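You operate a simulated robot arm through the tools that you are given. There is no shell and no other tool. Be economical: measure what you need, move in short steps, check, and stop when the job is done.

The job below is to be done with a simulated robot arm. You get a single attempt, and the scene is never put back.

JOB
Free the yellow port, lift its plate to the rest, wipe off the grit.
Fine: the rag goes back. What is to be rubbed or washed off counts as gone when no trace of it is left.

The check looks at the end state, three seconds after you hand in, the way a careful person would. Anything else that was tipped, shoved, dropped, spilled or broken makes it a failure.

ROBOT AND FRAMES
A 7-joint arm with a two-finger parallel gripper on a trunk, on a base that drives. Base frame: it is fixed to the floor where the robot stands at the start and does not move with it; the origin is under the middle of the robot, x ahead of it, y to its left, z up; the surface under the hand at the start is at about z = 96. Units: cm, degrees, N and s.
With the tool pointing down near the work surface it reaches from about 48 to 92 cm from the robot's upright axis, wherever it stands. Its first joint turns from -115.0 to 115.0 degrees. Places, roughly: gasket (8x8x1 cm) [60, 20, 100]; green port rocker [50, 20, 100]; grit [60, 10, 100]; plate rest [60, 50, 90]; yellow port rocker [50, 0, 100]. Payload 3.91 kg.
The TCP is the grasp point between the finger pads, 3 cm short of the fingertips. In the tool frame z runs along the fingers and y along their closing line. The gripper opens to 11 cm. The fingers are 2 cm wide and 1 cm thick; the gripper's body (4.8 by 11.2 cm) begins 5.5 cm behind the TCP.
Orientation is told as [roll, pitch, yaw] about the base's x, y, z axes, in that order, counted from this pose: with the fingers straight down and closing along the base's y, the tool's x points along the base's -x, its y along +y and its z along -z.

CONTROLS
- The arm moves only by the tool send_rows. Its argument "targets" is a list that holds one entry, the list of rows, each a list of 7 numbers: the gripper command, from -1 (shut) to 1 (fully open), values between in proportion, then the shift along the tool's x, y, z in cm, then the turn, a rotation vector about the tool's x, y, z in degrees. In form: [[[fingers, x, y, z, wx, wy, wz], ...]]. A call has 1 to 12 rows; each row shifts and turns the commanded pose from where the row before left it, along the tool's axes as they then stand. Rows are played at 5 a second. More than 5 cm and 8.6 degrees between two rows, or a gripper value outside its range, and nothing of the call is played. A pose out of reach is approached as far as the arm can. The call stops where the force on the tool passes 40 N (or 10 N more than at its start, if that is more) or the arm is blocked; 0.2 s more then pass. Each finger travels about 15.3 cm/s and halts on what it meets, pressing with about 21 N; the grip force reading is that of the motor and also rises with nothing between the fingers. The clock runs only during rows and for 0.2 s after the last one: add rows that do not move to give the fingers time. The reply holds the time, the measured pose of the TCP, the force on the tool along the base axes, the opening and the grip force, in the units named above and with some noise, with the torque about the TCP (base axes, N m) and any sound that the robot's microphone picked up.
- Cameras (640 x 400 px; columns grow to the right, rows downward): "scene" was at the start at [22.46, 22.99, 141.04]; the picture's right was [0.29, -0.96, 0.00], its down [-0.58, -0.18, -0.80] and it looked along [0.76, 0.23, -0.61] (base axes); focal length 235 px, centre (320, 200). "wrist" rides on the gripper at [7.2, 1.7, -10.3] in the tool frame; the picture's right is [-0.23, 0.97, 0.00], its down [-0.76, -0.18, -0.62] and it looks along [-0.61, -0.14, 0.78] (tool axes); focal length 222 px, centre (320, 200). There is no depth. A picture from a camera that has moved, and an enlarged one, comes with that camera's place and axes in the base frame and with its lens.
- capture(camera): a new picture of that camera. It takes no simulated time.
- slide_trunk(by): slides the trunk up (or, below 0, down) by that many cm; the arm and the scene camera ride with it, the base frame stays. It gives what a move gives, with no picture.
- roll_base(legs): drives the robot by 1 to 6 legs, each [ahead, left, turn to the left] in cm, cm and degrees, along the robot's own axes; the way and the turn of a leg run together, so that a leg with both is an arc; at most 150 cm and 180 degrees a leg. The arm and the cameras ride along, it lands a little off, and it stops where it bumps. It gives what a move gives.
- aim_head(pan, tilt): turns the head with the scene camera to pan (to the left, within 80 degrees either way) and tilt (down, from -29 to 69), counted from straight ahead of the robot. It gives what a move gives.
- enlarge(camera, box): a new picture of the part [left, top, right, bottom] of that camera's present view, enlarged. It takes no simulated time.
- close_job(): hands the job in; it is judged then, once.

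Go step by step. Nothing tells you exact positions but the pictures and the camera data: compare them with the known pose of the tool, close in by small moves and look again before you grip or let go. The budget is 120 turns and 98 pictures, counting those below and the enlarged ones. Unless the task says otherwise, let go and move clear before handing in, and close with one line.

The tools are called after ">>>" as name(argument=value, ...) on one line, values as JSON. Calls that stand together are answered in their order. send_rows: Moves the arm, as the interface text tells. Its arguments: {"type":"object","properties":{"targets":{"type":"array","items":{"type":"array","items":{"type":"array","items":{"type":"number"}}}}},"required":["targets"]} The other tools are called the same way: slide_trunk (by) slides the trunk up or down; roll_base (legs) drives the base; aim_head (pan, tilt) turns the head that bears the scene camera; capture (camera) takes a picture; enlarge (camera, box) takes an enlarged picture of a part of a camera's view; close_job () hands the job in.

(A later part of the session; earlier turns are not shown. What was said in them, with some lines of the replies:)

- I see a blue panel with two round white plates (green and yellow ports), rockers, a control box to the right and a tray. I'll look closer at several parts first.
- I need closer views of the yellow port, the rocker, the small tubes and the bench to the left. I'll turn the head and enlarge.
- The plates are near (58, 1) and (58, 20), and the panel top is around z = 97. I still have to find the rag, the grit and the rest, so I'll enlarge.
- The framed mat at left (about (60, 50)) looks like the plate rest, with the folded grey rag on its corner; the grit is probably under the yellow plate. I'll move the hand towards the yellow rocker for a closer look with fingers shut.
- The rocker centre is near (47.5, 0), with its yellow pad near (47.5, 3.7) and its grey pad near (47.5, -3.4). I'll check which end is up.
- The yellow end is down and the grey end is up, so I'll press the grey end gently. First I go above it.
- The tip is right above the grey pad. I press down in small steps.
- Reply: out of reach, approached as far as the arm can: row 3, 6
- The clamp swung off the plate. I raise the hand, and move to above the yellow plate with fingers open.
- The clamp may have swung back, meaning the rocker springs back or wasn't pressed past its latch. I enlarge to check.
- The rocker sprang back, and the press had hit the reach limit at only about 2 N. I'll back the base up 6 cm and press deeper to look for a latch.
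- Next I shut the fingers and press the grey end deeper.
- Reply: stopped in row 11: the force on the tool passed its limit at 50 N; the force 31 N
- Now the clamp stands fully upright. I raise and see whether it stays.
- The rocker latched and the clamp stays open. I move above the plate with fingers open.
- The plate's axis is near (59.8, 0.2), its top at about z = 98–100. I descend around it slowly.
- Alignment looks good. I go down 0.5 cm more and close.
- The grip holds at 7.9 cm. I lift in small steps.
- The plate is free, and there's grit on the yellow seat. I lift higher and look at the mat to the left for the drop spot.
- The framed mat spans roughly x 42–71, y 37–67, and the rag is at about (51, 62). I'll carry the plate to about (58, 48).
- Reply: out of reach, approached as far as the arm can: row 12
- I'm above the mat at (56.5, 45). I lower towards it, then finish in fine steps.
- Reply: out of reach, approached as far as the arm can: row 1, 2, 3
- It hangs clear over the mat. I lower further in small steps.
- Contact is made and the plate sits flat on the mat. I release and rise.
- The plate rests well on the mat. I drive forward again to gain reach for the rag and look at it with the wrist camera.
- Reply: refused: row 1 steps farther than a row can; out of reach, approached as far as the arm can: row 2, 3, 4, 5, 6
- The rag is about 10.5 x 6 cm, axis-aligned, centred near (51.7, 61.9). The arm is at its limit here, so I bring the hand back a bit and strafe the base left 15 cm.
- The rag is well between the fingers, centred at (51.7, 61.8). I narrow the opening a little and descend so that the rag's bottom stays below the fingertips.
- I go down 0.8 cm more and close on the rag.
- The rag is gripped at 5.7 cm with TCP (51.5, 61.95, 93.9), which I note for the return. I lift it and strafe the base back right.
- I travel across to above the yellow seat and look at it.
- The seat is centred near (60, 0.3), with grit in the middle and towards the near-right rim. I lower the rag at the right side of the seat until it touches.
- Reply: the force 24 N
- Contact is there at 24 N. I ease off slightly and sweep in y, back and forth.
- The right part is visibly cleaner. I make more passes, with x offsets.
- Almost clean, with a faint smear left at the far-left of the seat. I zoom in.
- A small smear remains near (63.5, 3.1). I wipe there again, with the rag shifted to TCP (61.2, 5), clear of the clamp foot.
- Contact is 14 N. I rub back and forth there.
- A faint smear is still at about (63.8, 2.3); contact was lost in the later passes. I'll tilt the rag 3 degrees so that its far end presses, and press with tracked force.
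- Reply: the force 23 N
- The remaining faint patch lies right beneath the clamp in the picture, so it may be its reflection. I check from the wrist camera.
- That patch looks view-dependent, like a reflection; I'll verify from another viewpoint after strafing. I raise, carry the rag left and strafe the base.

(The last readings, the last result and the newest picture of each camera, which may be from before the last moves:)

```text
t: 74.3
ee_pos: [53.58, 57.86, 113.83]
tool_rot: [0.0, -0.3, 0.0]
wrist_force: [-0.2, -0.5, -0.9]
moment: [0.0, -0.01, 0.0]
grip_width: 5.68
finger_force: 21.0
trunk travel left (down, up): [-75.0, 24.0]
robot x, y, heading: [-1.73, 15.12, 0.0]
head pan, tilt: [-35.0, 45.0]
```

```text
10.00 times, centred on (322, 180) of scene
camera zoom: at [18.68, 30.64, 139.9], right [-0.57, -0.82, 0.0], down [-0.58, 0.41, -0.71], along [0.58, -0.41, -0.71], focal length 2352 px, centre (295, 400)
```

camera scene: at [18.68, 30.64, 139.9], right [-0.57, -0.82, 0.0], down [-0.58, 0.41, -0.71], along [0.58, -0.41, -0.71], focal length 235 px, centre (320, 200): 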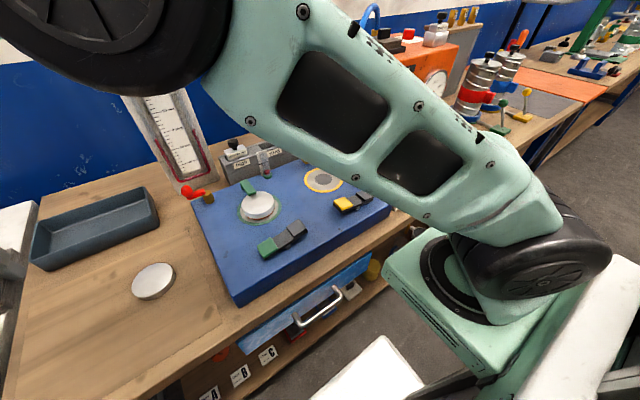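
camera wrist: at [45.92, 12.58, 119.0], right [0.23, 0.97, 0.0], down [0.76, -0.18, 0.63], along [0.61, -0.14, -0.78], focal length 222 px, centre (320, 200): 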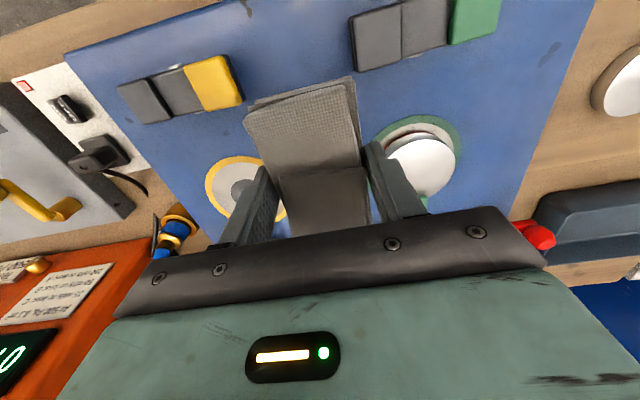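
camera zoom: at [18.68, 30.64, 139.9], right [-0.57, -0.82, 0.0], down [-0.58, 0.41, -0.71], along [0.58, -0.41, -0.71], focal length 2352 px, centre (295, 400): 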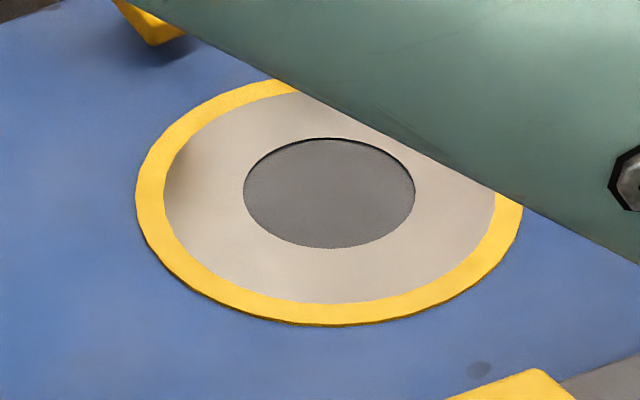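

The patch shifts exactly as a reflection of the upright clamp should, and the wrist view showed that spot clean, so the grit is gone. I return the rag to (51.5, 61.95).

>>> send_rows(targets=[[[-1, 1, 2, 0, 0, 0, 0], [-1, 1.1, 2.1, 0, 0, 0, 0], [-1, 0, 0, 4, 0, 0, 0], [-1, 0, 0, 4, 0, 0, 0], [-1, 0, 0, 4, 0, 0, 0], [-1, 0, 0, 4, 0, 0, 0], [-1, 0, 0, 2, 0, 0, 0], [-1, 0, 0, 0, 0, 0, 0]]])

>>> aim_head(pan=35, tilt=48)

>>> capture(camera="scene")

>>> capture(camera="wrist")

```text
t: 76.1
ee_pos: [51.34, 62.01, 95.82]
tool_rot: [0.0, -0.2, 0.0]
wrist_force: [-0.4, 0.4, 0.2]
moment: [0.01, 0.03, -0.02]
grip_width: 5.75
finger_force: 21.1
trunk travel left (down, up): [-75.0, 24.0]
robot x, y, heading: [-2.48, 15.02, -0.0]
head pan, tilt: [-35.0, 45.0]
```

```text
t: 77.5
ee_pos: [51.44, 62.0, 95.84]
tool_rot: [0.0, -0.4, -0.1]
wrist_force: [0.5, 0.0, 0.2]
moment: [0.0, -0.01, 0.0]
grip_width: 5.72
finger_force: 21.2
trunk travel left (down, up): [-75.0, 24.0]
robot x, y, heading: [-2.04, 15.01, 0.2]
head pan, tilt: [35.0, 48.0]
```

```text
23 pictures are left
camera scene: at [18.47, 39.82, 139.48], right [0.57, -0.82, 0.0], down [-0.61, -0.43, -0.67], along [0.55, 0.38, -0.74], focal length 235 px, centre (320, 200)
```

scene: 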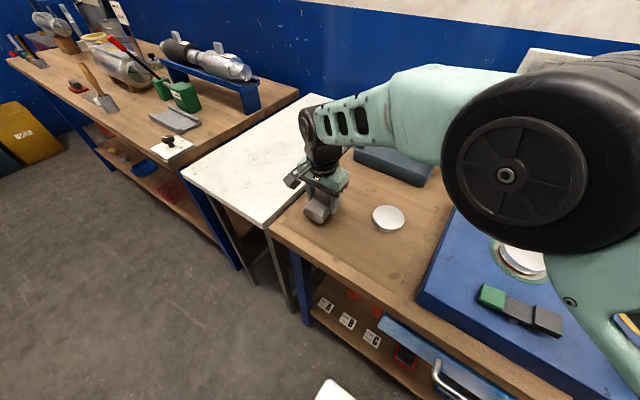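

```text
22 pictures are left
camera wrist: at [44.08, 63.74, 106.27], right [0.23, 0.97, 0.0], down [0.76, -0.18, 0.63], along [0.61, -0.14, -0.78], focal length 222 px, centre (320, 200)
```

wrist: 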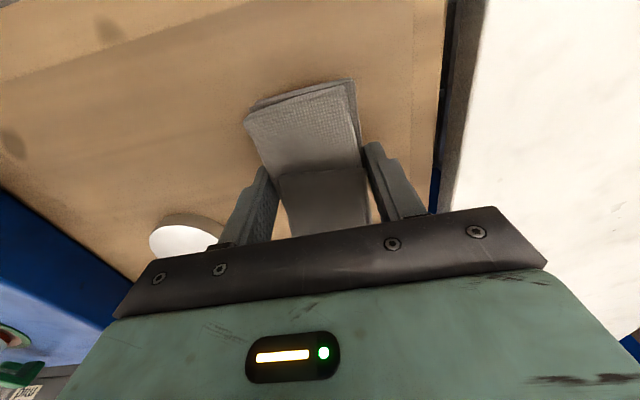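

>>> send_rows(targets=[[[-1, 0, 0, 1, 0, 0, 0], [-1, 0, 0, 0.5, 0, 0, 0], [-1, 0, 0, 0.3, 0, 0, 0], [-1, 0, 0, 0, 0, 0, 0]]])

```text
t: 78.5
ee_pos: [51.49, 62.05, 93.98]
tool_rot: [0.0, -0.4, 0.0]
wrist_force: [0.1, -0.5, -0.2]
moment: [0.0, 0.0, 0.01]
grip_width: 5.71
finger_force: 20.7
trunk travel left (down, up): [-75.0, 24.0]
robot x, y, heading: [-2.3, 14.92, -0.1]
head pan, tilt: [35.0, 48.0]
```

>>> send_rows(targets=[[[-1, 0, 0, 0.2, 0, 0, 0], [-1, 0, 0, 0.1, 0, 0, 0], [-1, 0, 0, 0, 0, 0, 0]]])

```text
t: 79.3
ee_pos: [51.57, 62.14, 93.64]
tool_rot: [0.0, -0.3, 0.0]
wrist_force: [1.0, 0.5, -0.8]
moment: [-0.02, -0.03, 0.04]
grip_width: 5.71
finger_force: 20.7
trunk travel left (down, up): [-75.0, 24.0]
robot x, y, heading: [-1.92, 14.94, 0.0]
head pan, tilt: [35.0, 48.0]
```

The rag is within millimetres of the mat. I lower 0.15 cm more, open and rise.

>>> send_rows(targets=[[[-1, 0, 0, 0.15, 0, 0, 0], [-1, 0, 0, 0, 0, 0, 0], [0.2, 0, 0, 0, 0, 0, 0], [0.6, 0, 0, 0, 0, 0, 0], [0.6, 0, 0, 0, 0, 0, 0], [0.6, 0, 0, -2, 0, 0, 0], [0.6, 0, 0, -4, 0, 0, 0], [0.6, 0, 0, -4, 0, 0, 0], [0.6, 0, 0, -4, 0, 0, 0]]])

>>> capture(camera="wrist")

>>> enlarge(camera="scene", box=[250, 140, 450, 290])

```text
t: 81.3
ee_pos: [51.42, 61.94, 107.5]
tool_rot: [0.0, -0.1, 0.0]
wrist_force: [-0.2, -0.5, 0.6]
moment: [-0.02, -0.01, -0.02]
grip_width: 8.79
finger_force: 0.0
trunk travel left (down, up): [-75.0, 24.0]
robot x, y, heading: [-2.59, 14.7, -0.0]
head pan, tilt: [35.0, 48.0]
```

```text
21 pictures are left
camera wrist: at [44.07, 63.62, 117.93], right [0.23, 0.97, 0.0], down [0.76, -0.18, 0.63], along [0.61, -0.14, -0.78], focal length 222 px, centre (320, 200)
```

wrist: 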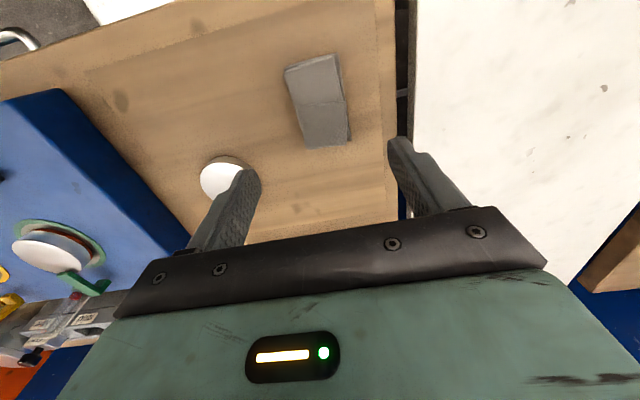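

```text
2.67 times, centred on (350, 215) of scene
camera zoom: at [18.49, 39.84, 139.46], right [0.57, -0.82, 0.0], down [-0.61, -0.43, -0.67], along [0.55, 0.38, -0.74], focal length 627 px, centre (240, 160)
```

zoom: 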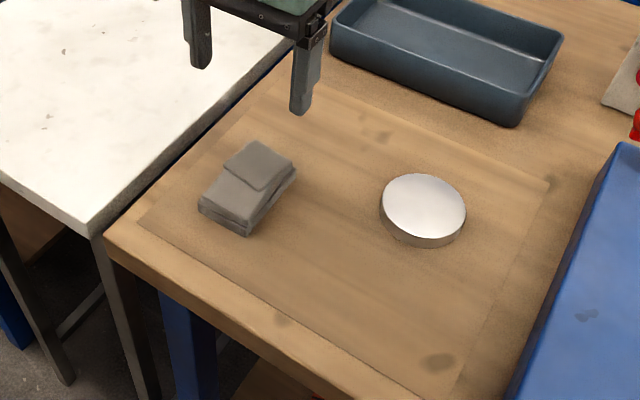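

The rag is back in its place. With the hand empty I'll inspect the seat closely once more.

>>> send_rows(targets=[[[0.6, 0, 0, -4, 0, 0, 0], [0.6, 0, -3, -2, 0, 0, 0], [0.6, 0, -4, 0, 0, 0, 0], [0.6, 0, -4, 0, 0, 0, 0], [0.6, 0, -4, 0, 0, 0, 0], [0.6, 0, -4, 0, 0, 0, 0], [0.6, 0, -4, 0, 0, 0, 0], [0.6, 0, -4, 0, 0, 0, 0], [0.6, 0, -4, 0, 0, 0, 0], [0.6, 0, -4, 0, 0, 0, 0], [0.6, 0, -4, 0, 0, 0, 0]]])

>>> roll_base(legs=[[0, -15, 0]])

>>> aim_head(pan=0, tilt=48)

>>> capture(camera="wrist")

>>> capture(camera="scene")

```text
t: 83.7
ee_pos: [51.49, 23.02, 113.29]
tool_rot: [0.0, -0.3, 0.0]
wrist_force: [0.4, -0.2, 0.3]
moment: [-0.05, 0.02, 0.0]
grip_width: 8.8
finger_force: 0.0
trunk travel left (down, up): [-75.0, 24.0]
robot x, y, heading: [-2.02, 14.56, 0.2]
head pan, tilt: [35.0, 48.0]
```

```text
t: 85.0
ee_pos: [51.45, 8.06, 113.26]
tool_rot: [0.0, -0.3, 0.0]
wrist_force: [0.9, -0.4, -0.3]
moment: [0.0, 0.01, 0.04]
grip_width: 8.82
finger_force: 0.0
trunk travel left (down, up): [-75.0, 24.0]
robot x, y, heading: [-1.81, 0.17, -0.2]
head pan, tilt: [35.0, 48.0]
```

```text
t: 86.0
ee_pos: [51.47, 8.29, 113.24]
tool_rot: [0.0, -0.4, -0.1]
wrist_force: [-0.2, -0.4, 0.3]
moment: [0.01, 0.02, 0.01]
grip_width: 8.78
finger_force: 0.0
trunk travel left (down, up): [-75.0, 24.0]
robot x, y, heading: [-2.46, 0.09, 0.1]
head pan, tilt: [0.0, 48.0]
```

```text
19 pictures are left
camera wrist: at [44.15, 9.81, 123.66], right [0.23, 0.97, 0.0], down [0.76, -0.18, 0.63], along [0.61, -0.14, -0.78], focal length 222 px, centre (320, 200)
```

wrist: 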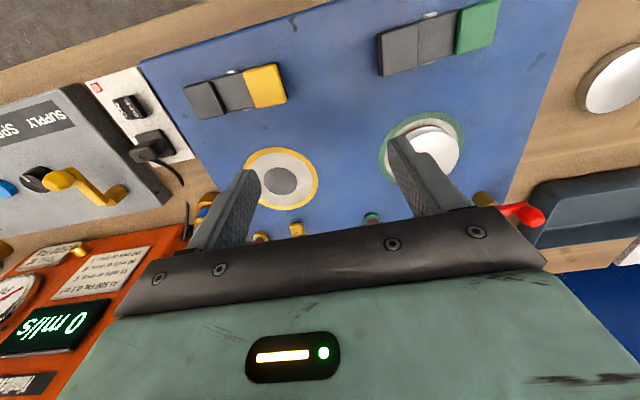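

```text
18 pictures are left
camera scene: at [19.9, 20.5, 139.48], right [0.0, -1.0, 0.0], down [-0.74, 0.0, -0.67], along [0.67, 0.0, -0.74], focal length 235 px, centre (320, 200)
```

scene: 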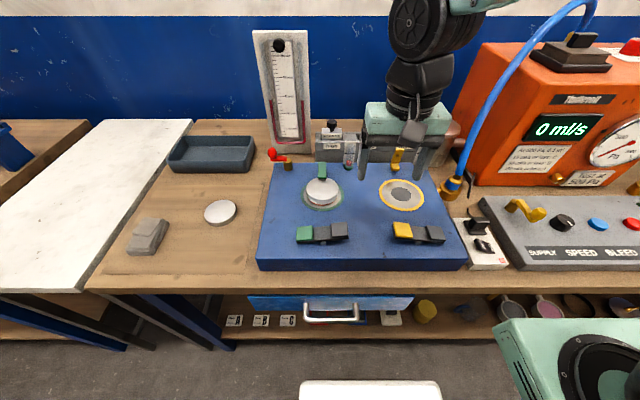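

Everything looks in place; I move the hand closer for a straight view of the seat.

>>> send_rows(targets=[[[0.6, 0, -3, 1, 0, 0, 0], [0.6, 0, -3, 2, 0, 0, 0], [0.6, 0, 0, 3, 0, 0, 0], [0.6, 0, 0, 0, 0, 0, 0]]])

>>> enlarge(camera="wrist", box=[240, 100, 420, 240])

>>> enlarge(camera="scene", box=[360, 165, 440, 220])

```text
t: 87.0
ee_pos: [51.42, 2.08, 107.12]
tool_rot: [0.0, -0.3, -0.2]
wrist_force: [-0.5, 0.4, -0.4]
moment: [-0.03, 0.03, 0.01]
grip_width: 8.78
finger_force: 0.1
trunk travel left (down, up): [-75.0, 24.0]
robot x, y, heading: [-2.28, 0.41, 0.0]
head pan, tilt: [0.0, 48.0]
```

```text
2.86 times, centred on (330, 170) of wrist
camera zoom: at [44.02, 3.76, 117.53], right [0.23, 0.97, 0.0], down [0.76, -0.18, 0.63], along [0.61, -0.14, -0.78], focal length 635 px, centre (291, 286)
```

zoom: 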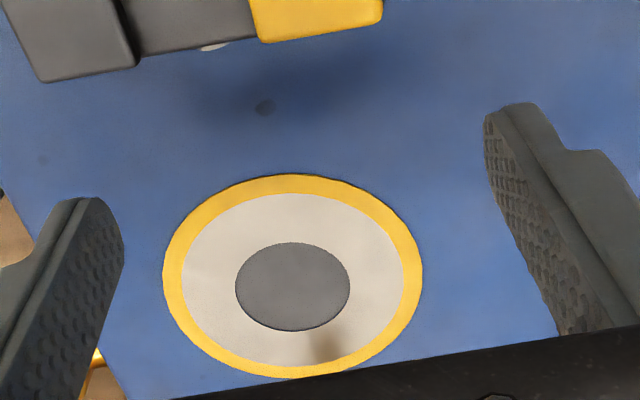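

```text
7.27 times, centred on (400, 192) of scene
camera zoom: at [19.9, 20.49, 139.48], right [0.0, -1.0, 0.0], down [-0.74, 0.0, -0.67], along [0.67, 0.0, -0.74], focal length 1711 px, centre (-262, 254)
```

zoom: 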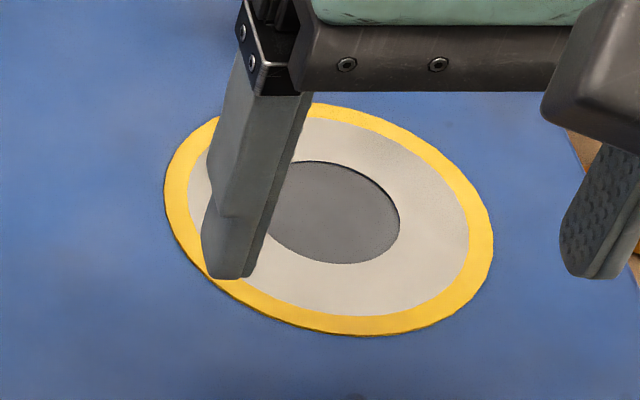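

From here the dark patch sits elsewhere again (in line with the clamp), so it is only a reflection and the seat is clean. I raise the hand clear and hand in.

>>> send_rows(targets=[[[0.6, 0, 0, -4, 0, 0, 0], [0.6, 0, 0, -4, 0, 0, 0], [0.6, 0, 0, -4, 0, 0, 0], [0.6, 0, 0, -4, 0, 0, 0], [0.6, 0, 0, 0, 0, 0, 0]]])

>>> capture(camera="scene")

```text
t: 88.2
ee_pos: [51.37, 2.05, 123.27]
tool_rot: [0.0, -0.2, -0.1]
wrist_force: [-0.1, -0.4, -0.4]
moment: [0.0, 0.01, 0.02]
grip_width: 8.78
finger_force: 0.0
trunk travel left (down, up): [-75.0, 24.0]
robot x, y, heading: [-2.27, -0.14, 0.1]
head pan, tilt: [0.0, 48.0]
```

```text
15 pictures are left
camera scene: at [19.91, 20.49, 139.48], right [0.0, -1.0, 0.0], down [-0.74, 0.0, -0.67], along [0.67, 0.0, -0.74], focal length 235 px, centre (320, 200)
```

scene: 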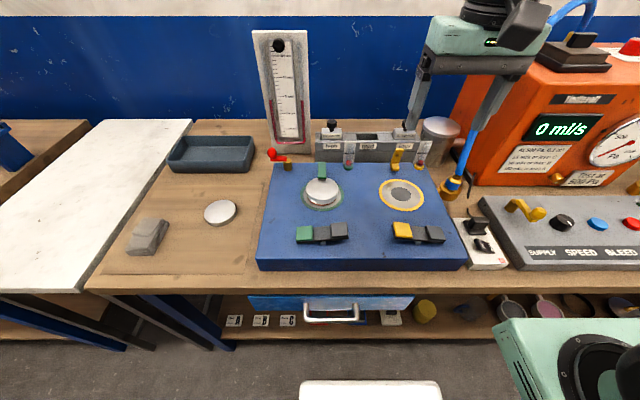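

The yellow clamp is open, the plate is on the rest, the seat is clean, the rag is back and the hand is clear, so I hand in.

>>> close_job()

```text
The job is handed in.
```

I freed the yellow port, set its plate on the framed mat I took to be the rest, wiped the grit off the seat and put the rag back, then handed the job in.
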